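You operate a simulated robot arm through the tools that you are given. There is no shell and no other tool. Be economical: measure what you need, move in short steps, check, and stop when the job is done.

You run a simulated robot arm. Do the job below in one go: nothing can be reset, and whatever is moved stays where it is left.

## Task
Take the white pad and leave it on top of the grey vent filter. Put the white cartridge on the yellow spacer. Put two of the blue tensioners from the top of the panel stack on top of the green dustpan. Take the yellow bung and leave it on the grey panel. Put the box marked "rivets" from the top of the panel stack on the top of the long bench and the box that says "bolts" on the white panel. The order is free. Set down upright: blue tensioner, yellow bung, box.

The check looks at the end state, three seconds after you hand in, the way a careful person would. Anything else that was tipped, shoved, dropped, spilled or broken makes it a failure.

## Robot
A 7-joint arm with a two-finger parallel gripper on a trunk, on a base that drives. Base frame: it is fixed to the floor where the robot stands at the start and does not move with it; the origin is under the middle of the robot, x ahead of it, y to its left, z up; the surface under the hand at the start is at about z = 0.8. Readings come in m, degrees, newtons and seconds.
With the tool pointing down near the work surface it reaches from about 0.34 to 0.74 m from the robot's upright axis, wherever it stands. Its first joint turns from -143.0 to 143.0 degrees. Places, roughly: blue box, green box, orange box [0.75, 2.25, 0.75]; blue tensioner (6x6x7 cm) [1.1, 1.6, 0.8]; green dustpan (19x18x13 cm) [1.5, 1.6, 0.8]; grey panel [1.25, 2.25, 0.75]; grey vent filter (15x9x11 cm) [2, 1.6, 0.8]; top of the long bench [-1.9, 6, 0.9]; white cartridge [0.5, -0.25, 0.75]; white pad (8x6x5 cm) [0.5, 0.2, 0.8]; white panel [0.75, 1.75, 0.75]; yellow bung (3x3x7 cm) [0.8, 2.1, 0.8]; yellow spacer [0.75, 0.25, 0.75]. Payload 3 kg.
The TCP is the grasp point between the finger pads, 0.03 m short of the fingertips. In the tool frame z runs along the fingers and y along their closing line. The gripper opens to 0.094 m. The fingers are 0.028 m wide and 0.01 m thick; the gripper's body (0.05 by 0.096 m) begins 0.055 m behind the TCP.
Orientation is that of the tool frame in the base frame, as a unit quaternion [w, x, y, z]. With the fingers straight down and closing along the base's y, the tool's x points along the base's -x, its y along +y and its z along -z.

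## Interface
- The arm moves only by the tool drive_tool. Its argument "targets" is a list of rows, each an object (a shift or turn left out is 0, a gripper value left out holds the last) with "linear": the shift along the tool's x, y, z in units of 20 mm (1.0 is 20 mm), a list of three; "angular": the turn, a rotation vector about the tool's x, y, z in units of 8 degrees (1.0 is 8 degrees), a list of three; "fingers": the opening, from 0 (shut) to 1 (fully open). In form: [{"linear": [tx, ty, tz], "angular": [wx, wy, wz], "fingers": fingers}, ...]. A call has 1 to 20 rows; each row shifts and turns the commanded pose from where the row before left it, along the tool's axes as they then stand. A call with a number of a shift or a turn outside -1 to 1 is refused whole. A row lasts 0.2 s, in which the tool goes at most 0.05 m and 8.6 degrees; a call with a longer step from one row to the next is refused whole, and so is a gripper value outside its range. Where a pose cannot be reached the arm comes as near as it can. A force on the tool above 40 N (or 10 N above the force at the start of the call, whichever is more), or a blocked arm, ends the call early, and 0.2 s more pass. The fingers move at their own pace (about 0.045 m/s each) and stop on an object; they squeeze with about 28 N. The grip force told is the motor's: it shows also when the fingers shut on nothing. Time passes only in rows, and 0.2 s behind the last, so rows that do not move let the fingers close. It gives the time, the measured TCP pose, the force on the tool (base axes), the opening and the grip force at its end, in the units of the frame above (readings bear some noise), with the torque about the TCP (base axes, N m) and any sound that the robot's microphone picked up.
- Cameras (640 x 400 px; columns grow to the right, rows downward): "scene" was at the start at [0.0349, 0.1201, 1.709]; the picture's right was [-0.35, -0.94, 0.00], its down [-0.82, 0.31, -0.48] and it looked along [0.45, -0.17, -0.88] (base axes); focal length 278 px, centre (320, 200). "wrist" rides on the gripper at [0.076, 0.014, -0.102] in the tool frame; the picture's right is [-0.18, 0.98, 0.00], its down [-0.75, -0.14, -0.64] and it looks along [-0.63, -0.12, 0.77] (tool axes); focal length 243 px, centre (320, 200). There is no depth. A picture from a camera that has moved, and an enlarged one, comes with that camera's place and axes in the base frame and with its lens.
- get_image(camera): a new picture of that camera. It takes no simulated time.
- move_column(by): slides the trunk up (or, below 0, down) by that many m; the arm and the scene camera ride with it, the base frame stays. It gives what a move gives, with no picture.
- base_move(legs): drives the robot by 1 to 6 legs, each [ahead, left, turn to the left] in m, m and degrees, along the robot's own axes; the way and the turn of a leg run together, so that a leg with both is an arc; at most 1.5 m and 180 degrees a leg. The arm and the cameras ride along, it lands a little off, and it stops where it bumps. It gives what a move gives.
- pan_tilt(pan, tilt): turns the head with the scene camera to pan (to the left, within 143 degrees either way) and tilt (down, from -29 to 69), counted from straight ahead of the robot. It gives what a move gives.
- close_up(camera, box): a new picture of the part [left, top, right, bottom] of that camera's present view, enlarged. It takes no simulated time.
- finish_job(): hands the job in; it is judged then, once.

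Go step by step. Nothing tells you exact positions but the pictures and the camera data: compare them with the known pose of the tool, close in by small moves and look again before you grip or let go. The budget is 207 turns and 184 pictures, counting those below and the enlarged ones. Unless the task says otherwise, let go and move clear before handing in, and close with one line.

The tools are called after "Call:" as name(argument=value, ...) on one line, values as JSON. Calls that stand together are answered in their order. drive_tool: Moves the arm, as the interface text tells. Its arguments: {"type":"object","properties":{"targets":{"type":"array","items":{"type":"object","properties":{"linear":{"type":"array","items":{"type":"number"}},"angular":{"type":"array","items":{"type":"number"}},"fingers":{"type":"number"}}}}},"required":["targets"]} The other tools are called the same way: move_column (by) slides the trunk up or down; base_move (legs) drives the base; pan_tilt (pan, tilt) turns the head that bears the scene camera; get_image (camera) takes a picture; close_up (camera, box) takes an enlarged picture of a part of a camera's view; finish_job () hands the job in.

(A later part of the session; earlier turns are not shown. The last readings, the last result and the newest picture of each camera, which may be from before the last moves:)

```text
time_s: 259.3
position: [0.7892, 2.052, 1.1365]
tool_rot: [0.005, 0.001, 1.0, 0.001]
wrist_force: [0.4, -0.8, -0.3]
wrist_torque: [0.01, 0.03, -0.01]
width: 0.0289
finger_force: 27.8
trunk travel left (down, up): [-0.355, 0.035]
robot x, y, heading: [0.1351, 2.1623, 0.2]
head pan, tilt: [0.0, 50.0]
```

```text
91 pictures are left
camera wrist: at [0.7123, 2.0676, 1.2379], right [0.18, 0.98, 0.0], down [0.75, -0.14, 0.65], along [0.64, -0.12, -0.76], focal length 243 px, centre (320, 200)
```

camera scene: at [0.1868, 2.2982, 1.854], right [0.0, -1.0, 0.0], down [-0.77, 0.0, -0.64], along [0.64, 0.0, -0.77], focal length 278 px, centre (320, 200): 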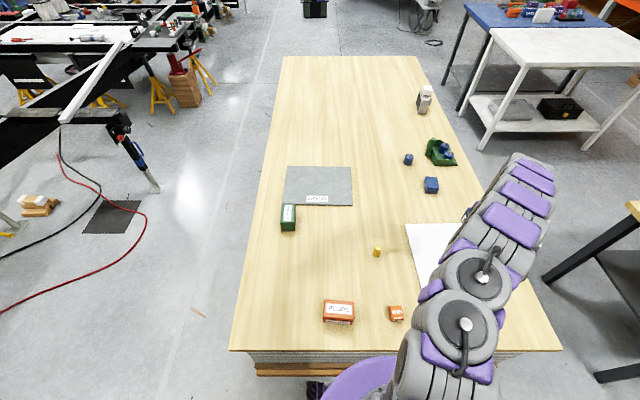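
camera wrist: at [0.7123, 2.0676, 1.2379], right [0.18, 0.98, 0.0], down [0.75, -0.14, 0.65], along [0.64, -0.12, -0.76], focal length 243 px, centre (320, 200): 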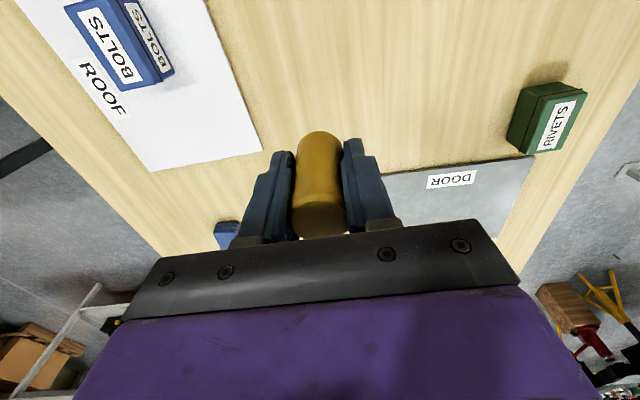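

Bung held. I retract the arm, back off, and look at the corridor behind the stack.

Call:
drive_tool(targets=[{"linear": [1, 0, 0]}, {"linear": [1, 0, 0]}, {"linear": [1, 0, 0]}, {"linear": [1, 0, 0]}, {"linear": [1, 0, 0]}, {"linear": [1, 0, 0]}, {"linear": [1, 0, 0]}, {"linear": [1, 0, 0]}, {"linear": [1, 0, 0]}, {"linear": [1, 0, 0]}, {"linear": [1, 0, 0]}])

Call:
base_move(legs=[[-0.5, 0, 0], [0, 0.95, 0]])

Call:
pan_tilt(pan=15, tilt=35)

Call:
get_image(camera="scene")

```text
time_s: 261.7
position: [0.5697, 2.0514, 1.1369]
tool_rot: [0.007, 0.0, 1.0, 0.0]
wrist_force: [0.0, -0.5, -0.9]
wrist_torque: [0.0, -0.02, 0.0]
width: 0.0289
finger_force: 28.2
trunk travel left (down, up): [-0.355, 0.035]
robot x, y, heading: [0.1375, 2.1663, -0.2]
head pan, tilt: [0.0, 50.0]
```

```text
time_s: 269.1
position: [0.0751, 2.9822, 1.1345]
tool_rot: [0.006, -0.003, 1.0, 0.003]
wrist_force: [0.4, 0.1, -1.3]
wrist_torque: [0.03, -0.03, 0.0]
width: 0.0289
finger_force: 27.9
trunk travel left (down, up): [-0.355, 0.035]
robot x, y, heading: [-0.364, 3.0951, 0.5]
head pan, tilt: [0.0, 50.0]
```

```text
time_s: 269.9
position: [0.0739, 2.985, 1.1367]
tool_rot: [0.006, -0.002, 1.0, 0.002]
wrist_force: [-0.4, -0.1, -0.8]
wrist_torque: [-0.02, -0.02, -0.02]
width: 0.0289
finger_force: 27.9
trunk travel left (down, up): [-0.355, 0.035]
robot x, y, heading: [-0.36, 3.0944, 0.7]
head pan, tilt: [15.0, 35.0]
```

```text
90 pictures are left
camera scene: at [-0.3024, 3.2539, 1.9257], right [0.26, -0.96, 0.0], down [-0.56, -0.15, -0.82], along [0.79, 0.22, -0.58], focal length 278 px, centre (320, 200)
```

scene: 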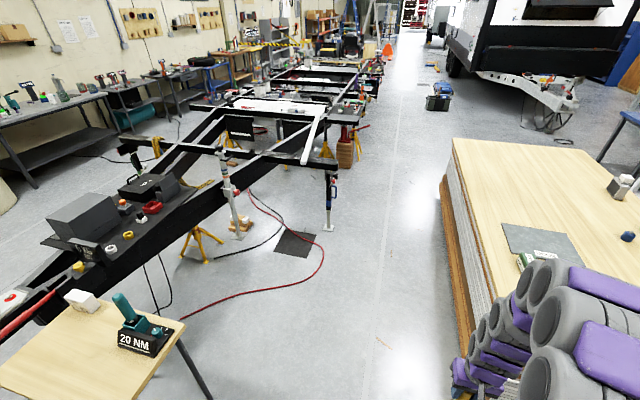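

Corridor behind the stack (y 2.63–3.8) is free up to x≈1.6. Drive in and turn to face the stack.

Call:
base_move(legs=[[1.43, 0, -0.7], [0, 0, -90]])

Call:
pan_tilt(pan=10, tilt=50)

Call:
get_image(camera="scene")

Call:
get_image(camera="wrist")

```text
time_s: 280.5
position: [0.9048, 2.6646, 1.1363]
tool_rot: [0.004, 0.698, 0.716, -0.004]
wrist_force: [0.3, -0.3, -0.3]
wrist_torque: [0.01, 0.02, -0.02]
width: 0.0291
finger_force: 27.7
trunk travel left (down, up): [-0.355, 0.035]
robot x, y, heading: [1.0045, 3.101, -88.4]
head pan, tilt: [15.0, 35.0]
```

```text
time_s: 281.3
position: [0.9052, 2.6662, 1.1384]
tool_rot: [0.004, 0.698, 0.716, -0.005]
wrist_force: [-0.3, 0.5, -0.6]
wrist_torque: [-0.03, -0.01, -0.02]
width: 0.0288
finger_force: 27.2
trunk travel left (down, up): [-0.355, 0.035]
robot x, y, heading: [1.0052, 3.1008, -88.4]
head pan, tilt: [10.0, 50.0]
```

```text
89 pictures are left
camera scene: at [1.1592, 3.0546, 1.9038], right [-0.98, -0.2, 0.0], down [-0.15, 0.75, -0.64], along [0.13, -0.63, -0.77], focal length 278 px, centre (320, 200)
```

scene: 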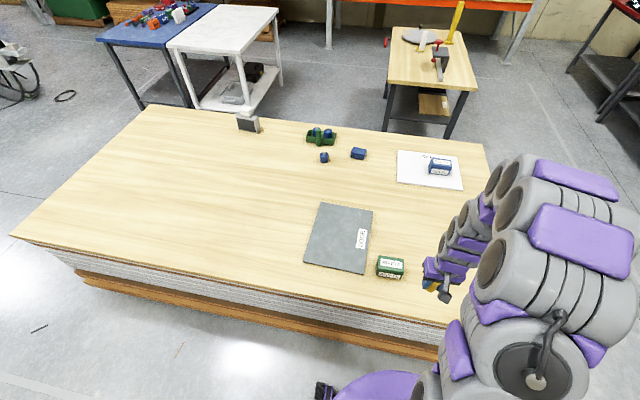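

```text
88 pictures are left
camera wrist: at [0.9183, 2.745, 1.238], right [0.99, -0.16, 0.0], down [-0.12, -0.75, 0.65], along [-0.1, -0.64, -0.76], focal length 243 px, centre (320, 200)
```

wrist: 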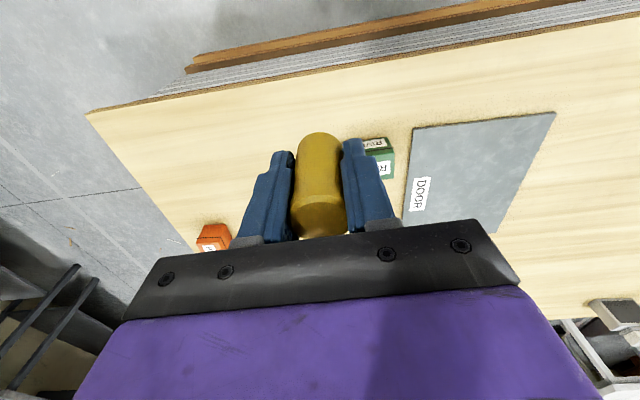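

Now approach: base ahead 0.13 m and 0.1 m left, then hand over the grey panel.

Call:
base_move(legs=[[0.13, 0.1, -1.6]])

Call:
drive_tool(targets=[{"linear": [-1, 0.95, 0]}, {"linear": [-1, 0.95, 0]}, {"linear": [-1, 0.95, 0]}, {"linear": [-1, 0.95, 0]}, {"linear": [-1, 0.95, 0]}, {"linear": [-1, 0.95, 0]}, {"linear": [-1, 0.95, 0]}, {"linear": [-1, 0.95, 0]}, {"linear": [-1, 0.95, 0]}])

Call:
get_image(camera="wrist")

```text
time_s: 282.7
position: [0.9786, 2.5385, 1.1353]
tool_rot: [0.008, 0.709, 0.705, -0.001]
wrist_force: [-0.6, 0.6, -1.3]
wrist_torque: [-0.01, -0.03, 0.0]
width: 0.0289
finger_force: 27.4
trunk travel left (down, up): [-0.355, 0.035]
robot x, y, heading: [1.102, 2.9735, -90.2]
head pan, tilt: [10.0, 50.0]
```

```text
time_s: 284.7
position: [1.177, 2.3599, 1.1388]
tool_rot: [-0.001, 0.708, 0.706, -0.008]
wrist_force: [-0.2, 0.0, -1.1]
wrist_torque: [-0.03, 0.0, -0.02]
width: 0.0292
finger_force: 27.5
trunk travel left (down, up): [-0.355, 0.035]
robot x, y, heading: [1.1048, 2.9723, -90.2]
head pan, tilt: [10.0, 50.0]
```

```text
87 pictures are left
camera wrist: at [1.1947, 2.4377, 1.2396], right [0.98, -0.19, -0.01], down [-0.14, -0.75, 0.65], along [-0.13, -0.64, -0.76], focal length 243 px, centre (320, 200)
```

wrist: 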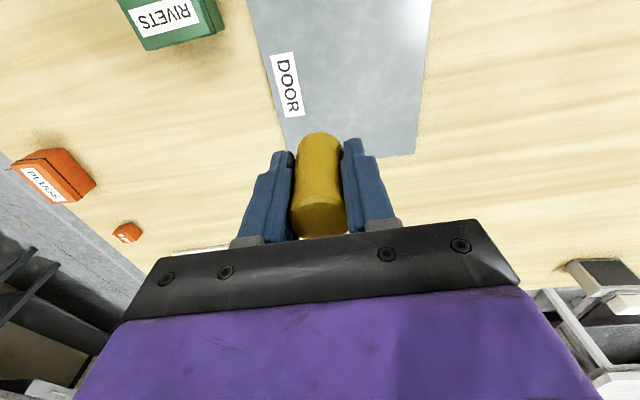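

Call:
drive_tool(targets=[{"linear": [0, 0.9, 0], "angular": [-0.09, 0.07, 0]}, {"linear": [0, 0.9, 0]}])

Call:
move_column(by=-0.17)

Call:
drive_tool(targets=[{"linear": [0, 0, 1]}, {"linear": [0, 0, 1]}, {"linear": [0, 0, 1]}, {"linear": [0, 0, 1]}, {"linear": [0, 0, 1]}, {"linear": [0, 0, 1]}, {"linear": [0, 0, 1]}])

Call:
get_image(camera="wrist")

```text
time_s: 285.3
position: [1.1942, 2.3602, 1.1402]
tool_rot: [0.007, 0.709, 0.705, 0.003]
wrist_force: [-1.8, -0.2, -0.5]
wrist_torque: [-0.02, -0.05, -0.03]
width: 0.0293
finger_force: 28.2
trunk travel left (down, up): [-0.355, 0.035]
robot x, y, heading: [1.0969, 2.969, -90.2]
head pan, tilt: [10.0, 50.0]
```

```text
time_s: 287.2
position: [1.2039, 2.3596, 0.9709]
tool_rot: [0.004, 0.709, 0.705, 0.001]
wrist_force: [1.0, 0.5, -0.7]
wrist_torque: [0.01, -0.02, 0.01]
width: 0.0294
finger_force: 27.8
trunk travel left (down, up): [-0.185, 0.205]
robot x, y, heading: [1.1038, 2.9707, -90.2]
head pan, tilt: [10.0, 50.0]
```

```text
time_s: 288.8
position: [1.2025, 2.3577, 0.8289]
tool_rot: [0.005, 0.709, 0.705, 0.001]
wrist_force: [0.7, 0.3, -0.6]
wrist_torque: [-0.01, 0.04, -0.02]
width: 0.0291
finger_force: 28.2
trunk travel left (down, up): [-0.185, 0.205]
robot x, y, heading: [1.1058, 2.9688, -90.2]
head pan, tilt: [10.0, 50.0]
```

```text
86 pictures are left
camera wrist: at [1.2178, 2.4351, 0.9308], right [0.98, -0.19, 0.01], down [-0.15, -0.75, 0.64], along [-0.12, -0.63, -0.76], focal length 243 px, centre (320, 200)
```

wrist: 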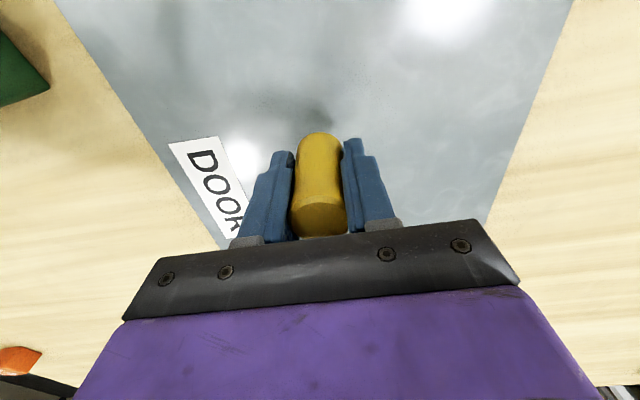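

Call:
drive_tool(targets=[{"linear": [0, 0, 0.5]}, {"linear": [0, 0, 0.4]}, {"linear": [0, 0, 0.25]}, {"linear": [0, 0, 0.15]}])

Call:
drive_tool(targets=[{"linear": [0, 0, 0.12]}, {"linear": [0, 0, 0.12]}])

```text
time_s: 289.8
position: [1.2023, 2.3596, 0.8045]
tool_rot: [0.003, 0.709, 0.705, 0.002]
wrist_force: [0.2, 0.3, -0.9]
wrist_torque: [0.02, 0.0, 0.0]
width: 0.0292
finger_force: 28.2
trunk travel left (down, up): [-0.185, 0.205]
robot x, y, heading: [1.1033, 2.9726, -90.0]
head pan, tilt: [10.0, 50.0]
```

```text
time_s: 290.4
position: [1.2016, 2.3585, 0.7996]
tool_rot: [0.004, 0.709, 0.706, 0.0]
wrist_force: [0.4, 2.4, 12.1]
wrist_torque: [-0.01, 0.04, -0.02]
width: 0.029
finger_force: 28.0
trunk travel left (down, up): [-0.185, 0.205]
robot x, y, heading: [1.1055, 2.972, -90.5]
head pan, tilt: [10.0, 50.0]
```

Contact; release gently and rise.

Call:
drive_tool(targets=[{"fingers": 0.6}, {"fingers": 0.6}, {"fingers": 1}, {"fingers": 1}, {"linear": [0, 0, -0.5]}, {"linear": [0, 0, -1]}, {"linear": [0, 0, -1]}, {"linear": [0, 0, -1]}, {"linear": [0, 0, -1]}, {"linear": [0, 0, -1]}, {"linear": [0, 0, -1]}, {"linear": [0, 0, -1]}, {"linear": [0, 0, -1]}, {"linear": [0, 0, -1]}, {"linear": [0, 0, -1]}])

Call:
get_image(camera="wrist")

```text
time_s: 293.6
position: [1.2017, 2.3596, 1.0103]
tool_rot: [0.003, 0.709, 0.705, 0.002]
wrist_force: [0.0, -0.4, -0.8]
wrist_torque: [-0.03, 0.02, -0.04]
width: 0.0938
finger_force: 0.0
trunk travel left (down, up): [-0.185, 0.205]
robot x, y, heading: [1.1, 2.9739, -90.3]
head pan, tilt: [10.0, 50.0]
```

```text
85 pictures are left
camera wrist: at [1.2175, 2.4372, 1.1114], right [0.98, -0.19, 0.01], down [-0.15, -0.75, 0.64], along [-0.12, -0.63, -0.77], focal length 243 px, centre (320, 200)
```

wrist: 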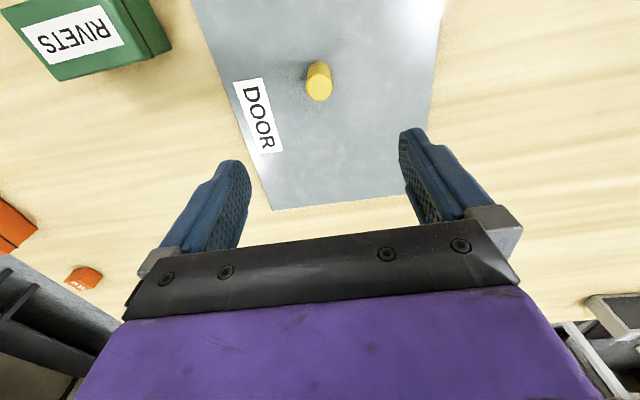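

Bung stands on the grey panel. Now rotate the tool 90° for the RIVETS box and move over it (≈0.975,2.455).

Call:
drive_tool(targets=[{"angular": [0, 0, -1], "linear": [0, 0, -1]}, {"angular": [0, 0, -1]}, {"angular": [0, 0, -1]}, {"angular": [0, 0, -1]}, {"angular": [0, 0, -1]}, {"angular": [0, 0, -1]}, {"angular": [0, 0, -1]}, {"angular": [0, 0, -1]}, {"angular": [0, 0, -1]}, {"angular": [0, 0, -1]}, {"angular": [0, 0, -1]}, {"angular": [0, 0, -0.25]}])

Call:
drive_tool(targets=[{"linear": [1, 0.4, 0]}, {"linear": [1, 0.4, 0]}, {"linear": [1, 0.4, 0]}, {"linear": [1, 0.4, 0]}, {"linear": [1, 0.4, 0]}, {"linear": [1, 0.4, 0]}, {"linear": [1, 0.4, 0]}, {"linear": [1, 0.4, 0]}, {"linear": [1, 0.4, 0]}, {"linear": [1, 0.4, 0]}, {"linear": [1, 0.5, 0]}])

Call:
get_image(camera="wrist")

```text
time_s: 296.2
position: [1.2015, 2.359, 1.0283]
tool_rot: [0.003, 0.002, 1.0, -0.002]
wrist_force: [0.0, 0.2, 0.2]
wrist_torque: [-0.01, -0.01, 0.0]
width: 0.0939
finger_force: 0.0
trunk travel left (down, up): [-0.185, 0.205]
robot x, y, heading: [1.0988, 2.9721, -90.1]
head pan, tilt: [10.0, 50.0]
```

```text
time_s: 298.6
position: [0.9793, 2.4506, 1.0283]
tool_rot: [0.005, 0.002, 1.0, -0.002]
wrist_force: [-0.4, 0.6, -0.2]
wrist_torque: [0.0, -0.02, 0.05]
width: 0.0937
finger_force: 0.0
trunk travel left (down, up): [-0.185, 0.205]
robot x, y, heading: [1.1052, 2.9674, -90.4]
head pan, tilt: [10.0, 50.0]
```

```text
84 pictures are left
camera wrist: at [0.9024, 2.4675, 1.1286], right [0.19, 0.98, 0.0], down [0.75, -0.14, 0.65], along [0.64, -0.12, -0.76], focal length 243 px, centre (320, 200)
```

wrist: 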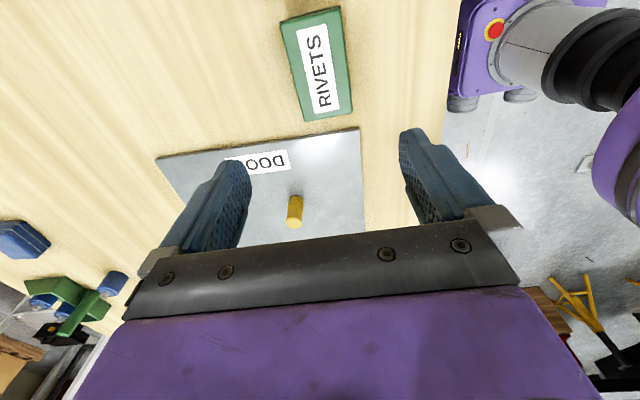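

Call:
drive_tool(targets=[{"linear": [0.45, 0.2, 1]}, {"linear": [0, 0, 1]}, {"linear": [0, 0, 1]}, {"linear": [0, 0, 1]}, {"linear": [0, 0, 1]}, {"linear": [0, 0, 1]}, {"linear": [0, 0, 1]}, {"linear": [0, 0, 1]}])

Call:
get_image(camera="wrist")

```text
time_s: 300.4
position: [0.9734, 2.4548, 0.8683]
tool_rot: [0.004, 0.003, 1.0, -0.002]
wrist_force: [1.1, 0.0, 0.0]
wrist_torque: [-0.01, -0.01, -0.04]
width: 0.0938
finger_force: 0.1
trunk travel left (down, up): [-0.185, 0.205]
robot x, y, heading: [1.1013, 2.9689, -90.2]
head pan, tilt: [10.0, 50.0]
```

```text
83 pictures are left
camera wrist: at [0.8974, 2.4713, 0.9692], right [0.19, 0.98, 0.0], down [0.75, -0.14, 0.65], along [0.64, -0.13, -0.76], focal length 243 px, centre (320, 200)
```

wrist: 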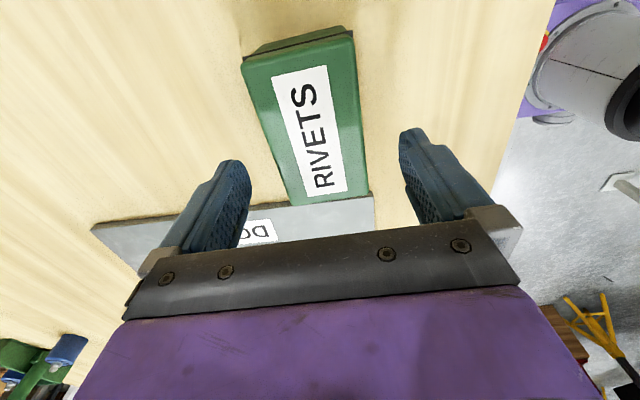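

Call:
drive_tool(targets=[{"linear": [0, 0, 1]}, {"linear": [0, 0, 1]}, {"linear": [0, 0, 1]}, {"linear": [0, 0, 1]}, {"fingers": 0.3}, {"fingers": 0.3}, {"fingers": 0.3}, {"fingers": 0.3}, {"linear": [0, 0, -0.5]}, {"linear": [0, 0, -1]}, {"linear": [0, 0, -1]}, {"linear": [0, 0, -1]}, {"linear": [0, 0, -1]}, {"linear": [0, 0, -1]}, {"linear": [0, 0, -1]}, {"linear": [0, 0, -1]}, {"linear": [0, 0, -1]}, {"linear": [0, 0, -1]}, {"linear": [0, 0, -1]}])

Call:
get_image(camera="wrist")

```text
time_s: 304.4
position: [0.9729, 2.4521, 0.999]
tool_rot: [0.005, 0.002, 1.0, -0.002]
wrist_force: [-0.1, -0.5, -3.2]
wrist_torque: [0.05, 0.0, 0.02]
width: 0.0703
finger_force: 27.8
trunk travel left (down, up): [-0.185, 0.205]
robot x, y, heading: [1.1036, 2.9725, -90.2]
head pan, tilt: [10.0, 50.0]
```

```text
82 pictures are left
camera wrist: at [0.8968, 2.4691, 1.0983], right [0.19, 0.98, 0.0], down [0.75, -0.14, 0.65], along [0.64, -0.12, -0.76], focal length 243 px, centre (320, 200)
```

wrist: 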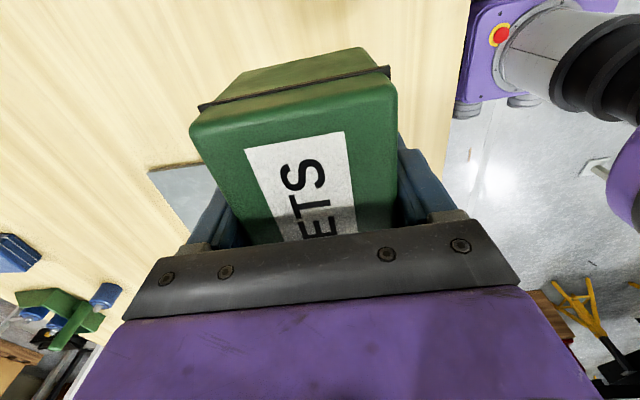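

RIVETS box held. I rotate back, centre and retract the arm, raise the trunk, then drive out towards the long bench.

Call:
drive_tool(targets=[{"linear": [0, 0, -1], "angular": [0, 0, 1]}, {"linear": [0, 0, -1], "angular": [0, 0, 1]}, {"angular": [0, 0, 1]}, {"angular": [0, 0, 1]}, {"angular": [0, 0, 1]}, {"angular": [0, 0, 1]}, {"angular": [0, 0, 1]}, {"angular": [0, 0, 1]}, {"angular": [0, 0, 1]}, {"angular": [0, 0, 1]}, {"angular": [0, 0, 1]}, {"angular": [0, 0, 0.25]}, {"linear": [0.6, 1, 0]}, {"linear": [0.6, 1, 0]}, {"linear": [0.6, 1, 0]}, {"linear": [0.6, 1, 0]}, {"linear": [0.6, 1, 0]}, {"linear": [0.6, 1, 0]}])

Call:
move_column(by=0.2)

Call:
base_move(legs=[[-0.12, 0, 0], [0, -1.5, 0]])

Call:
pan_tilt(pan=-130, tilt=30)

Call:
get_image(camera="scene")

```text
time_s: 308.2
position: [1.0937, 2.5255, 1.038]
tool_rot: [0.005, 0.71, 0.704, 0.001]
wrist_force: [-0.3, -0.6, -2.6]
wrist_torque: [0.01, 0.0, -0.03]
width: 0.0701
finger_force: 27.9
trunk travel left (down, up): [-0.185, 0.205]
robot x, y, heading: [1.1029, 2.968, -90.1]
head pan, tilt: [10.0, 50.0]
```

```text
time_s: 310.4
position: [1.0944, 2.5257, 1.2373]
tool_rot: [0.005, 0.709, 0.705, 0.001]
wrist_force: [-0.5, 0.2, -2.1]
wrist_torque: [0.01, 0.02, -0.04]
width: 0.0702
finger_force: 27.9
trunk travel left (down, up): [-0.385, 0.005]
robot x, y, heading: [1.1042, 2.972, -90.3]
head pan, tilt: [10.0, 50.0]
```

```text
time_s: 318.6
position: [-0.3792, 2.6434, 1.2374]
tool_rot: [0.003, 0.705, 0.709, 0.001]
wrist_force: [-0.7, 1.1, -3.3]
wrist_torque: [-0.01, -0.02, -0.02]
width: 0.0702
finger_force: 27.6
trunk travel left (down, up): [-0.385, 0.005]
robot x, y, heading: [-0.3783, 3.0857, -89.4]
head pan, tilt: [10.0, 50.0]
```

```text
time_s: 320.8
position: [-0.3805, 2.6433, 1.2382]
tool_rot: [0.005, 0.705, 0.71, 0.001]
wrist_force: [-0.7, 0.1, -2.5]
wrist_torque: [0.02, -0.01, 0.02]
width: 0.0702
finger_force: 28.0
trunk travel left (down, up): [-0.385, 0.005]
robot x, y, heading: [-0.3772, 3.0873, -89.5]
head pan, tilt: [-130.0, 30.0]
```

```text
81 pictures are left
camera scene: at [-0.3057, 3.1717, 1.9634], right [0.64, 0.77, 0.0], down [0.39, -0.32, -0.87], along [-0.67, 0.55, -0.5], focal length 278 px, centre (320, 200)
```

scene: 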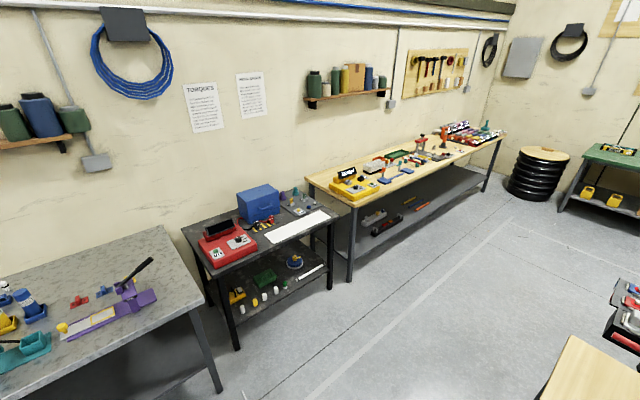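

The long wooden bench runs y≈4.5–7.1 with front edge x≈-1.46. I zoom to find a free spot.

Call:
close_up(camera="scene", box=[300, 110, 520, 220])

```text
2.91 times, centred on (410, 165) of scene
camera zoom: at [-0.3057, 3.1717, 1.9634], right [0.64, 0.77, 0.0], down [0.39, -0.32, -0.87], along [-0.67, 0.55, -0.5], focal length 808 px, centre (58, 302)
```

zoom: 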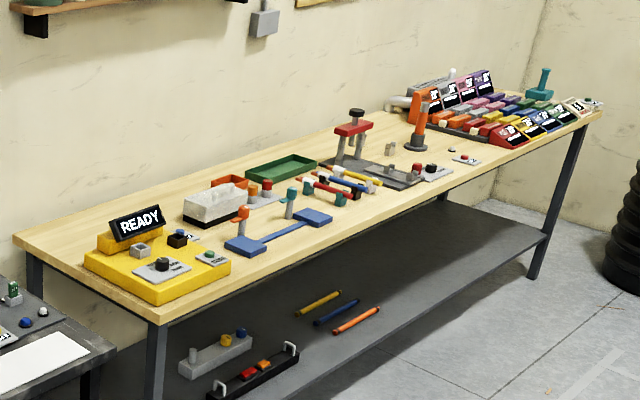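

Call:
base_move(legs=[[0, 0, 179.5], [0, 0.4, 0], [1.5, 0, 0], [1.0, 0, 0]])

Call:
pan_tilt(pan=90, tilt=45)

Call:
get_image(camera="scene")

```text
time_s: 342.4
position: [-0.4459, 6.057, 1.2381]
tool_rot: [-0.001, -0.667, 0.745, 0.005]
wrist_force: [-0.4, -0.1, -2.1]
wrist_torque: [-0.02, 0.02, -0.01]
width: 0.07
finger_force: 27.8
trunk travel left (down, up): [-0.385, 0.005]
robot x, y, heading: [-0.498, 5.6178, 83.9]
head pan, tilt: [-130.0, 30.0]
```

```text
time_s: 345.5
position: [-0.4459, 6.0556, 1.2385]
tool_rot: [0.0, -0.666, 0.746, 0.004]
wrist_force: [-0.4, 0.7, -3.4]
wrist_torque: [-0.02, 0.0, 0.03]
width: 0.0702
finger_force: 28.6
trunk travel left (down, up): [-0.385, 0.005]
robot x, y, heading: [-0.4981, 5.619, 83.9]
head pan, tilt: [90.0, 45.0]
```

```text
79 pictures are left
camera scene: at [-0.7253, 5.6154, 1.9406], right [0.11, 0.99, 0.0], down [0.7, -0.08, -0.71], along [-0.7, 0.08, -0.71], focal length 278 px, centre (320, 200)
```

scene: 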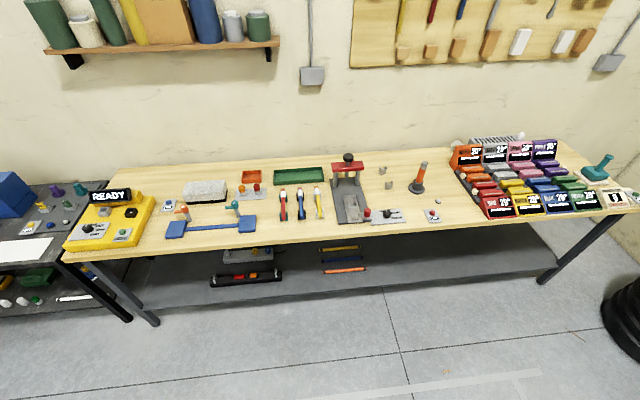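

Call:
close_up(camera="scene", box=[360, 150, 520, 250])

Call:
close_up(camera="scene", box=[90, 150, 290, 275])

```text
4.00 times, centred on (440, 200) of scene
camera zoom: at [-0.7253, 5.6154, 1.9406], right [0.11, 0.99, 0.0], down [0.7, -0.08, -0.71], along [-0.7, 0.08, -0.71], focal length 1112 px, centre (-160, 200)
```

zoom: 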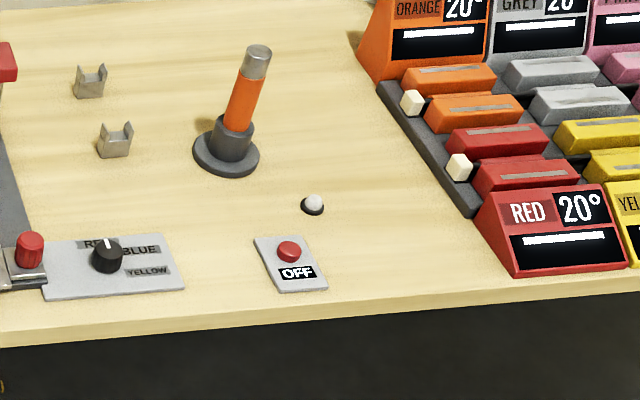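

```text
3.20 times, centred on (190, 212) of scene
camera zoom: at [-0.7253, 5.6154, 1.9406], right [0.11, 0.99, 0.0], down [0.7, -0.08, -0.71], along [-0.7, 0.08, -0.71], focal length 889 px, centre (736, 160)
```

zoom: 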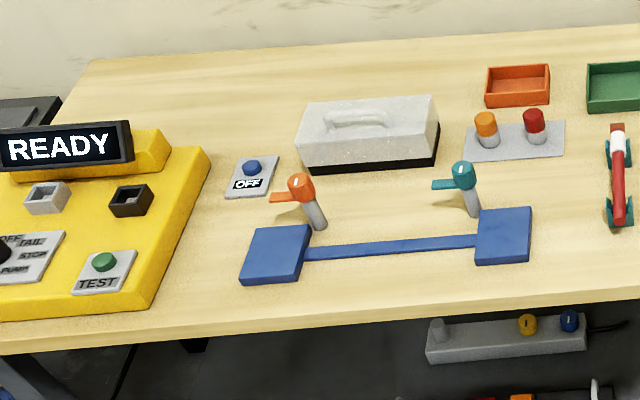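

Free spot on the bench between the OFF plate and the red bin: around (-1.59, 6.43). I turn to face the bench and approach.

Call:
base_move(legs=[[0, 0, 96], [0, -0.81, 0], [0.35, 0, 0]])

Call:
pan_tilt(pan=10, tilt=55)

Call:
get_image(camera="scene")

Call:
get_image(camera="wrist")

```text
time_s: 355.7
position: [-1.2574, 6.4597, 1.238]
tool_rot: [0.003, 1.0, -0.013, -0.003]
wrist_force: [-0.4, 0.0, -2.7]
wrist_torque: [-0.02, -0.04, -0.02]
width: 0.0702
finger_force: 28.1
trunk travel left (down, up): [-0.385, 0.005]
robot x, y, heading: [-0.813, 6.444, 178.7]
head pan, tilt: [90.0, 45.0]
```

```text
time_s: 357.2
position: [-1.2567, 6.4626, 1.239]
tool_rot: [0.005, 1.0, -0.013, -0.004]
wrist_force: [-0.6, -0.1, -3.8]
wrist_torque: [-0.01, 0.0, 0.0]
width: 0.0703
finger_force: 28.2
trunk travel left (down, up): [-0.385, 0.005]
robot x, y, heading: [-0.817, 6.4444, 178.7]
head pan, tilt: [10.0, 55.0]
```

```text
76 pictures are left
camera scene: at [-0.864, 6.2906, 1.9271], right [-0.15, 0.99, 0.0], down [0.81, 0.12, -0.57], along [-0.57, -0.09, -0.82], focal length 278 px, centre (320, 200)
```

scene: 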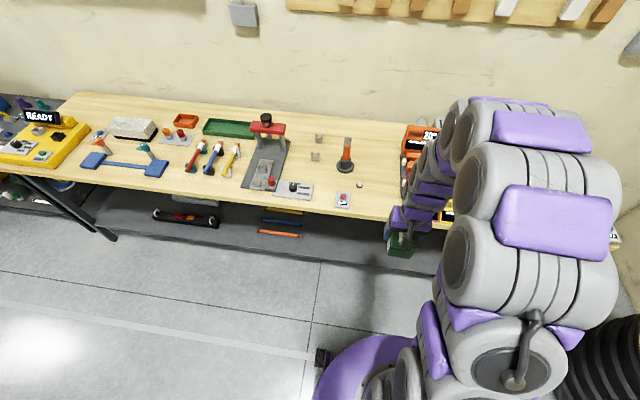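

```text
75 pictures are left
camera wrist: at [-1.1782, 6.4478, 1.3399], right [-0.21, -0.98, 0.01], down [-0.74, 0.17, 0.65], along [-0.63, 0.13, -0.76], focal length 243 px, centre (320, 200)
```

wrist: 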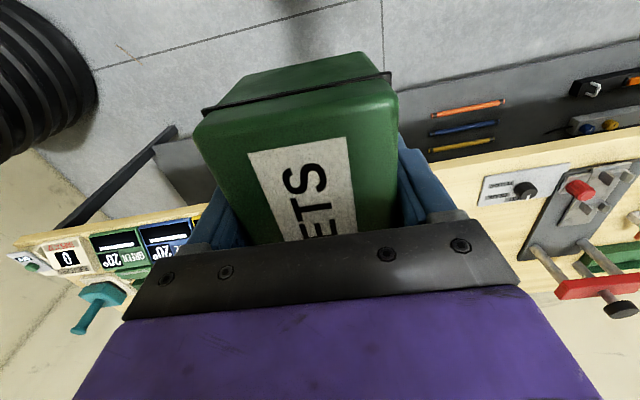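

Call:
base_move(legs=[[0.15, 0, 1.3]])

Call:
get_image(camera="wrist")

```text
time_s: 358.6
position: [-1.4098, 6.4545, 1.2379]
tool_rot: [0.004, 1.0, -0.001, -0.005]
wrist_force: [-0.3, 0.4, -4.3]
wrist_torque: [0.01, 0.01, 0.02]
width: 0.0704
finger_force: 27.9
trunk travel left (down, up): [-0.385, 0.005]
robot x, y, heading: [-0.9633, 6.444, 180.0]
head pan, tilt: [10.0, 55.0]
```

```text
74 pictures are left
camera wrist: at [-1.3314, 6.4421, 1.3398], right [-0.19, -0.98, 0.01], down [-0.75, 0.15, 0.65], along [-0.64, 0.11, -0.76], focal length 243 px, centre (320, 200)
```

wrist: 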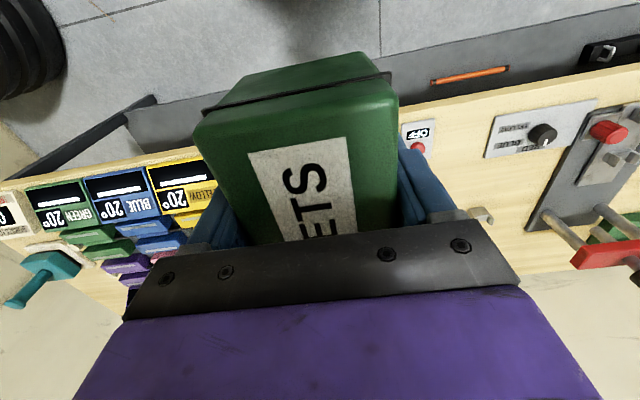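

Call:
drive_tool(targets=[{"linear": [-1, 0.15, 0]}, {"linear": [-1, 0.15, 0]}, {"linear": [-1, 0.15, 0]}, {"linear": [-1, 0.15, 0]}, {"linear": [-1, 0.15, 0]}, {"linear": [-1, 0.15, 0]}, {"linear": [-1, 0.15, 0]}, {"linear": [-1, 0.15, 0]}, {"linear": [-0.75, 0, 0]}])

Call:
get_image(camera="wrist")

Call:
get_image(camera="scene")

```text
time_s: 360.6
position: [-1.5855, 6.4303, 1.2431]
tool_rot: [0.003, 1.0, -0.001, -0.005]
wrist_force: [1.0, -0.4, -3.2]
wrist_torque: [-0.03, -0.01, 0.01]
width: 0.0703
finger_force: 28.4
trunk travel left (down, up): [-0.385, 0.005]
robot x, y, heading: [-0.9652, 6.4431, 179.8]
head pan, tilt: [10.0, 55.0]
```

```text
73 pictures are left
camera wrist: at [-1.5075, 6.4176, 1.343], right [-0.19, -0.98, 0.01], down [-0.75, 0.15, 0.65], along [-0.64, 0.11, -0.76], focal length 243 px, centre (320, 200)
```

wrist: 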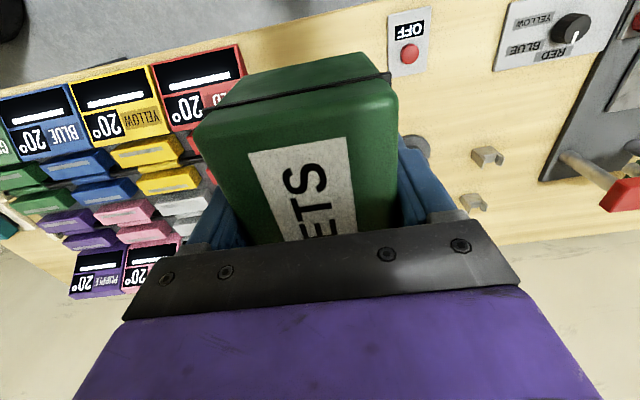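

```text
72 pictures are left
camera scene: at [-1.0148, 6.2913, 1.927], right [-0.17, 0.98, 0.0], down [0.81, 0.14, -0.57], along [-0.56, -0.1, -0.82], focal length 278 px, centre (320, 200)
```

scene: 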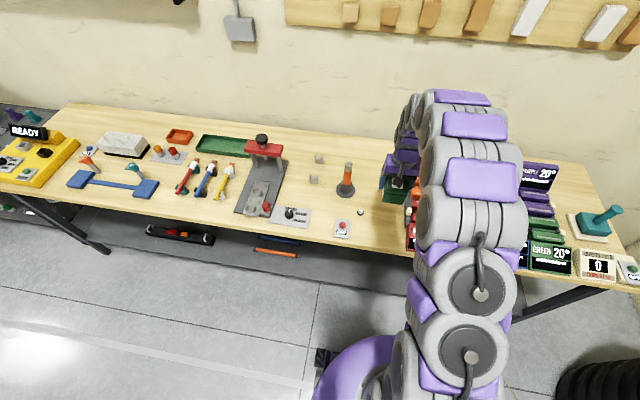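

Clearance on both sides (OFF plate y≤6.32, bin y≥6.53). Descend.

Call:
drive_tool(targets=[{"linear": [0, 0.2, 1]}, {"linear": [0, 0, 1]}, {"linear": [0, 0, 1]}, {"linear": [0, 0, 1]}, {"linear": [0, 0, 1]}, {"linear": [0, 0, 1]}, {"linear": [0, 0, 1]}, {"linear": [0, 0, 1]}, {"linear": [0, 0, 1]}, {"linear": [0, 0, 1]}, {"linear": [0, 0, 1]}])

Call:
get_image(camera="wrist")

Call:
close_up(camera="scene", box=[320, 140, 480, 260])

```text
time_s: 363.0
position: [-1.5856, 6.4256, 1.0222]
tool_rot: [0.004, 1.0, -0.001, -0.005]
wrist_force: [0.5, 0.1, -3.7]
wrist_torque: [-0.02, -0.01, 0.01]
width: 0.0704
finger_force: 28.5
trunk travel left (down, up): [-0.385, 0.005]
robot x, y, heading: [-0.9662, 6.4437, 180.0]
head pan, tilt: [10.0, 55.0]
```

```text
71 pictures are left
camera wrist: at [-1.5079, 6.4132, 1.1226], right [-0.19, -0.98, 0.01], down [-0.75, 0.15, 0.65], along [-0.64, 0.11, -0.76], focal length 243 px, centre (320, 200)
```

wrist: 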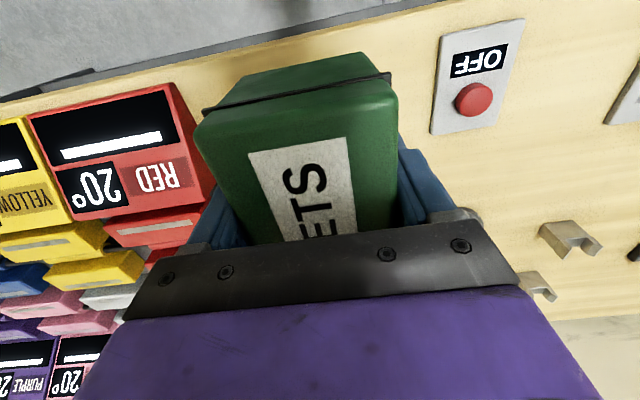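

```text
3.33 times, centred on (400, 200) of scene
camera zoom: at [-1.0155, 6.2914, 1.927], right [-0.17, 0.98, 0.0], down [0.81, 0.14, -0.57], along [-0.56, -0.1, -0.82], focal length 926 px, centre (53, 200)
```

zoom: 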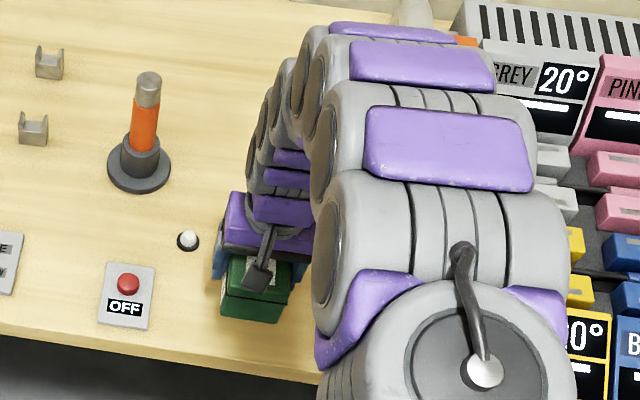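

Good gap to both neighbours. Lower to contact.

Call:
drive_tool(targets=[{"linear": [0, 0, 1]}, {"linear": [0, 0, 1]}, {"linear": [0, 0, 0.7]}, {"linear": [0, 0, 0.3]}])

Call:
drive_tool(targets=[{"linear": [0, 0, 0.2]}, {"linear": [0, 0, 0.2]}])

Call:
get_image(camera="wrist")

```text
time_s: 364.0
position: [-1.5861, 6.4241, 0.9618]
tool_rot: [0.003, 1.0, -0.001, -0.005]
wrist_force: [0.3, -0.5, -2.9]
wrist_torque: [-0.02, 0.01, -0.02]
width: 0.0701
finger_force: 27.9
trunk travel left (down, up): [-0.385, 0.005]
robot x, y, heading: [-0.9668, 6.445, 180.3]
head pan, tilt: [10.0, 55.0]
```

```text
time_s: 364.6
position: [-1.5889, 6.424, 0.9544]
tool_rot: [0.003, 1.0, -0.002, -0.005]
wrist_force: [-0.5, -0.6, -3.4]
wrist_torque: [0.0, -0.01, -0.02]
width: 0.0699
finger_force: 27.9
trunk travel left (down, up): [-0.385, 0.005]
robot x, y, heading: [-0.9665, 6.4444, 179.9]
head pan, tilt: [10.0, 55.0]
```

```text
69 pictures are left
camera wrist: at [-1.5087, 6.4118, 1.0547], right [-0.19, -0.98, 0.01], down [-0.75, 0.15, 0.65], along [-0.64, 0.11, -0.76], focal length 243 px, centre (320, 200)
```

wrist: 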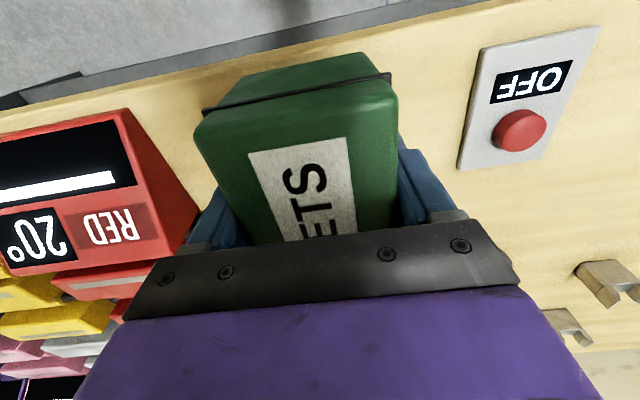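

Call:
drive_tool(targets=[{"linear": [0, 0, 0.2]}, {"linear": [0, 0, 0.15]}])

Call:
drive_tool(targets=[{"linear": [0, 0, 0.12]}, {"linear": [0, 0, 0.12]}])

Call:
drive_tool(targets=[{"linear": [0, 0, 0.12]}, {"linear": [0, 0, 0.12]}])

```text
time_s: 365.2
position: [-1.5871, 6.4241, 0.9472]
tool_rot: [0.004, 1.0, -0.001, -0.005]
wrist_force: [-0.8, 0.7, -3.2]
wrist_torque: [0.02, -0.02, -0.01]
width: 0.0703
finger_force: 27.8
trunk travel left (down, up): [-0.385, 0.005]
robot x, y, heading: [-0.9642, 6.4447, 179.9]
head pan, tilt: [10.0, 55.0]
```

```text
time_s: 365.8
position: [-1.5874, 6.4234, 0.9419]
tool_rot: [0.003, 1.0, -0.002, -0.005]
wrist_force: [0.3, 0.4, -2.8]
wrist_torque: [-0.02, 0.03, 0.0]
width: 0.0702
finger_force: 27.6
trunk travel left (down, up): [-0.385, 0.005]
robot x, y, heading: [-0.9698, 6.4451, 180.1]
head pan, tilt: [10.0, 55.0]
```

```text
time_s: 366.4
position: [-1.586, 6.424, 0.9371]
tool_rot: [0.004, 1.0, -0.002, -0.004]
wrist_force: [0.2, 0.0, -2.7]
wrist_torque: [0.0, 0.03, 0.0]
width: 0.0702
finger_force: 27.9
trunk travel left (down, up): [-0.385, 0.005]
robot x, y, heading: [-0.9646, 6.4434, 180.1]
head pan, tilt: [10.0, 55.0]
```

Still free; continue in small steps.

Call:
drive_tool(targets=[{"linear": [0, 0, 0.12]}, {"linear": [0, 0, 0.12]}])

Call:
drive_tool(targets=[{"linear": [0, 0, 0.12]}, {"linear": [0, 0, 0.12]}])

Call:
close_up(camera="scene", box=[320, 170, 440, 260])

```text
time_s: 367.0
position: [-1.5856, 6.4242, 0.9311]
tool_rot: [0.003, 1.0, -0.002, -0.004]
wrist_force: [0.3, -0.1, -3.2]
wrist_torque: [0.01, 0.0, -0.01]
width: 0.07
finger_force: 27.8
trunk travel left (down, up): [-0.385, 0.005]
robot x, y, heading: [-0.9682, 6.4483, 180.0]
head pan, tilt: [10.0, 55.0]
```

```text
time_s: 367.6
position: [-1.5852, 6.4236, 0.9269]
tool_rot: [0.004, 1.0, -0.001, -0.006]
wrist_force: [-0.8, 0.0, -3.3]
wrist_torque: [0.0, -0.02, -0.02]
width: 0.0702
finger_force: 28.1
trunk travel left (down, up): [-0.385, 0.005]
robot x, y, heading: [-0.9683, 6.4441, 180.1]
head pan, tilt: [10.0, 55.0]
```

```text
4.44 times, centred on (380, 215) of scene
camera zoom: at [-1.0147, 6.2912, 1.927], right [-0.17, 0.98, 0.0], down [0.81, 0.14, -0.57], along [-0.56, -0.1, -0.82], focal length 1235 px, centre (53, 133)
```

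zoom: 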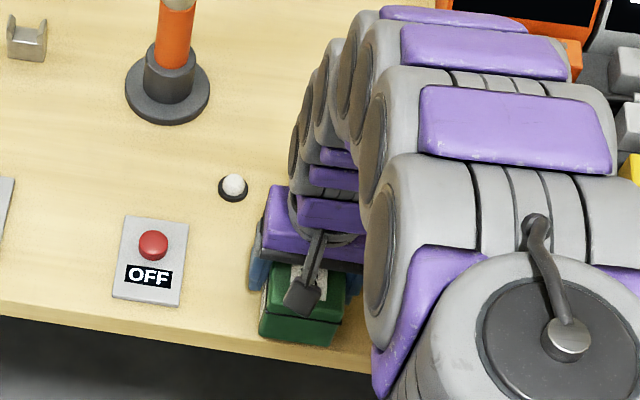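

Triangulating the OFF button shows the bench top is at z≈0.87 and its edge near x≈-1.525, so the box is too near the edge. I lift slightly and move 5.5 cm further in.

Call:
drive_tool(targets=[{"linear": [0, 0, -1]}, {"linear": [0, 0, -0.5]}, {"linear": [-1, -0.4, 0]}, {"linear": [-1, -0.4, 0]}, {"linear": [-0.8, 0, 0]}])

Call:
get_image(camera="wrist")

Call:
close_up(camera="scene", box=[320, 150, 440, 260])

```text
time_s: 368.8
position: [-1.6428, 6.4394, 0.9582]
tool_rot: [0.005, 1.0, -0.002, -0.006]
wrist_force: [0.2, 0.1, -3.7]
wrist_torque: [0.01, 0.02, 0.02]
width: 0.0701
finger_force: 28.1
trunk travel left (down, up): [-0.385, 0.005]
robot x, y, heading: [-0.9667, 6.4461, 179.8]
head pan, tilt: [10.0, 55.0]
```

```text
67 pictures are left
camera wrist: at [-1.565, 6.4277, 1.0601], right [-0.19, -0.98, 0.01], down [-0.75, 0.15, 0.65], along [-0.64, 0.11, -0.76], focal length 243 px, centre (320, 200)
```

wrist: 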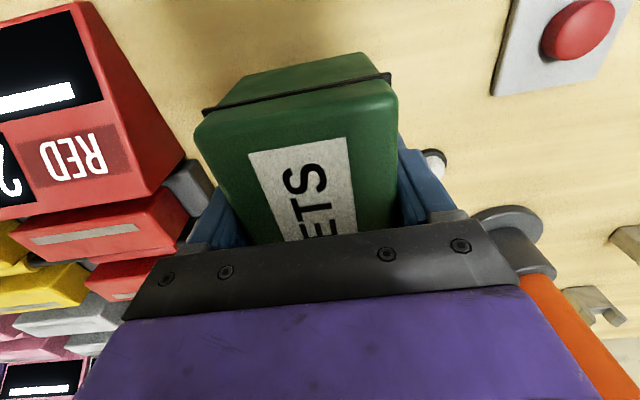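

```text
3.64 times, centred on (380, 205) of scene
camera zoom: at [-1.0159, 6.2916, 1.927], right [-0.17, 0.98, 0.0], down [0.81, 0.14, -0.57], along [-0.56, -0.1, -0.82], focal length 1011 px, centre (102, 182)
```

zoom: 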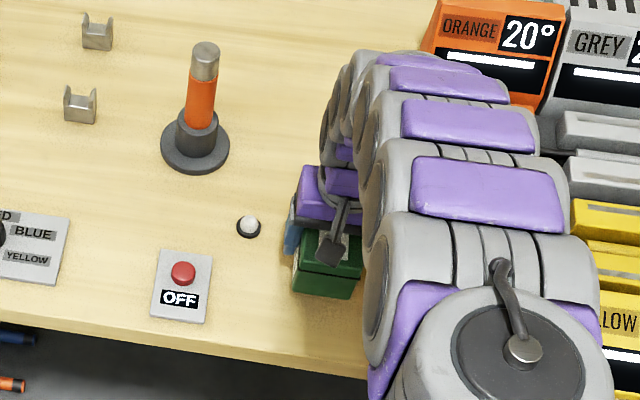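

Position is good. Lower to contact.

Call:
drive_tool(targets=[{"linear": [0, 0, 1]}, {"linear": [0, 0, 0.5]}, {"linear": [0, 0, 0.2]}, {"linear": [0, 0, 0.12]}])

Call:
drive_tool(targets=[{"linear": [0, 0, 0.12]}, {"linear": [0, 0, 0.12]}])

Call:
drive_tool(targets=[{"linear": [0, 0, 0.12]}, {"linear": [0, 0, 0.12]}])

```text
time_s: 369.8
position: [-1.6415, 6.4401, 0.9222]
tool_rot: [0.004, 1.0, -0.002, -0.005]
wrist_force: [-0.4, 0.0, -2.5]
wrist_torque: [0.05, 0.02, 0.02]
width: 0.0702
finger_force: 28.0
trunk travel left (down, up): [-0.385, 0.005]
robot x, y, heading: [-0.9655, 6.44, 180.0]
head pan, tilt: [10.0, 55.0]
```

```text
time_s: 370.4
position: [-1.6416, 6.4393, 0.9185]
tool_rot: [0.003, 1.0, -0.001, -0.005]
wrist_force: [-1.1, 0.5, 8.1]
wrist_torque: [0.34, -0.58, 0.06]
width: 0.0703
finger_force: 27.8
trunk travel left (down, up): [-0.385, 0.005]
robot x, y, heading: [-0.9672, 6.443, 180.0]
head pan, tilt: [10.0, 55.0]
```

```text
time_s: 371.0
position: [-1.6429, 6.439, 0.9127]
tool_rot: [0.004, 1.0, -0.002, -0.007]
wrist_force: [2.7, 1.8, 27.6]
wrist_torque: [1.05, 0.15, 0.18]
width: 0.0695
finger_force: 27.3
trunk travel left (down, up): [-0.385, 0.005]
robot x, y, heading: [-0.9665, 6.4454, 180.2]
head pan, tilt: [10.0, 55.0]
```

Contact. Ease, release, and rise.

Call:
drive_tool(targets=[{"linear": [0, 0, -0.15]}, {"fingers": 1}, {"fingers": 1}, {"fingers": 1}, {"linear": [0, 0, -0.5]}, {"linear": [0, 0, -1]}, {"linear": [0, 0, -1]}, {"linear": [0, 0, -1]}, {"linear": [0, 0, -1]}, {"linear": [0, 0, -1]}, {"linear": [0, 0, -1]}, {"linear": [0, 0, -1]}, {"linear": [0, 0, -1]}, {"linear": [0, 0, -1]}, {"linear": [0, 0, -1]}, {"linear": [0, 0, -1]}, {"linear": [0, 0, -1]}, {"linear": [0, 0, -1]}, {"linear": [0, 0, -1]}])

Call:
get_image(camera="wrist")

```text
time_s: 375.0
position: [-1.6394, 6.4429, 1.2061]
tool_rot: [0.004, 1.0, 0.0, -0.005]
wrist_force: [-0.1, 0.2, -0.3]
wrist_torque: [0.01, 0.01, 0.02]
width: 0.0939
finger_force: 0.0
trunk travel left (down, up): [-0.385, 0.005]
robot x, y, heading: [-0.9695, 6.4432, 180.2]
head pan, tilt: [10.0, 55.0]
```

```text
65 pictures are left
camera wrist: at [-1.5606, 6.4299, 1.3059], right [-0.19, -0.98, 0.01], down [-0.75, 0.15, 0.65], along [-0.64, 0.11, -0.76], focal length 243 px, centre (320, 200)
```

wrist: 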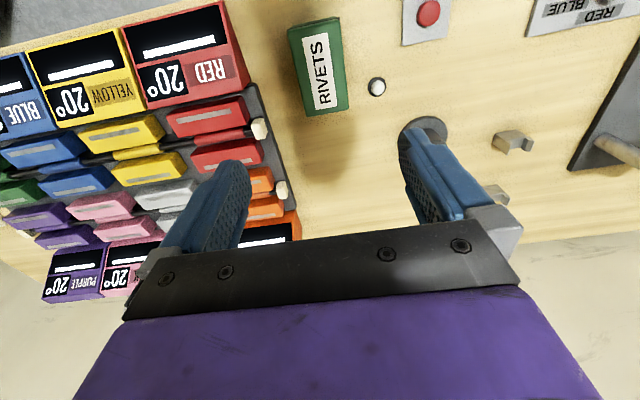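

RIVETS stands on the bench. Retract the arm and check the bench.

Call:
drive_tool(targets=[{"linear": [1, 0, 0]}, {"linear": [1, 0, 0]}, {"linear": [1, 0, 0]}, {"linear": [1, 0, 0]}, {"linear": [1, 0, 0]}, {"linear": [1, 0, 0]}, {"linear": [1, 0, 0]}, {"linear": [1, 0, 0]}, {"linear": [1, 0, 0]}, {"linear": [1, 0, 0]}])

Call:
base_move(legs=[[-0.4, 0, 0]])

Call:
pan_tilt(pan=25, tilt=45)

Call:
get_image(camera="scene")

Call:
get_image(camera="wrist")

```text
time_s: 377.2
position: [-1.4374, 6.4428, 1.2047]
tool_rot: [0.005, 1.0, -0.001, -0.004]
wrist_force: [-0.3, 0.5, 1.0]
wrist_torque: [0.01, -0.02, -0.02]
width: 0.094
finger_force: 0.0
trunk travel left (down, up): [-0.385, 0.005]
robot x, y, heading: [-0.9638, 6.4443, 180.1]
head pan, tilt: [10.0, 55.0]
```

```text
time_s: 379.7
position: [-1.0361, 6.4434, 1.2044]
tool_rot: [0.005, 1.0, -0.002, -0.006]
wrist_force: [-0.8, -0.1, 0.5]
wrist_torque: [0.02, -0.03, -0.02]
width: 0.0939
finger_force: 0.0
trunk travel left (down, up): [-0.385, 0.005]
robot x, y, heading: [-0.565, 6.4458, 179.9]
head pan, tilt: [10.0, 55.0]
```

```text
time_s: 380.5
position: [-1.0348, 6.4424, 1.2047]
tool_rot: [0.004, 1.0, -0.002, -0.005]
wrist_force: [0.9, -1.1, 0.6]
wrist_torque: [0.01, -0.04, 0.0]
width: 0.0938
finger_force: 0.0
trunk travel left (down, up): [-0.385, 0.005]
robot x, y, heading: [-0.5683, 6.4454, 179.9]
head pan, tilt: [25.0, 45.0]
```

```text
64 pictures are left
camera scene: at [-0.6136, 6.2695, 1.9404], right [-0.42, 0.91, 0.0], down [0.64, 0.3, -0.7], along [-0.64, -0.3, -0.71], focal length 278 px, centre (320, 200)
```

scene: 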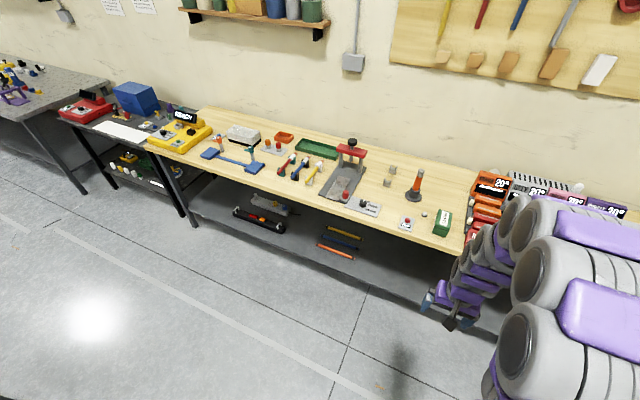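

```text
63 pictures are left
camera wrist: at [-0.9565, 6.4302, 1.3058], right [-0.19, -0.98, 0.01], down [-0.75, 0.15, 0.65], along [-0.64, 0.11, -0.76], focal length 243 px, centre (320, 200)
```

wrist: 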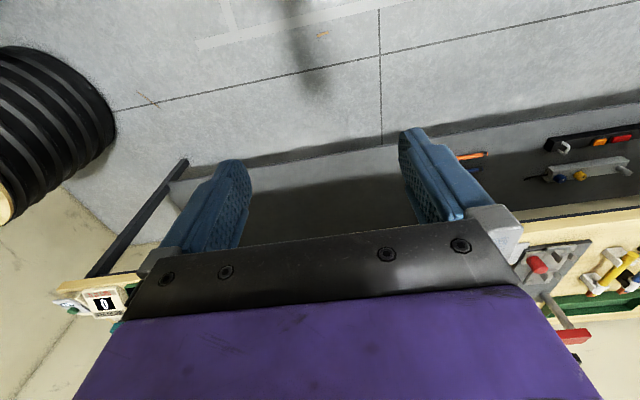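

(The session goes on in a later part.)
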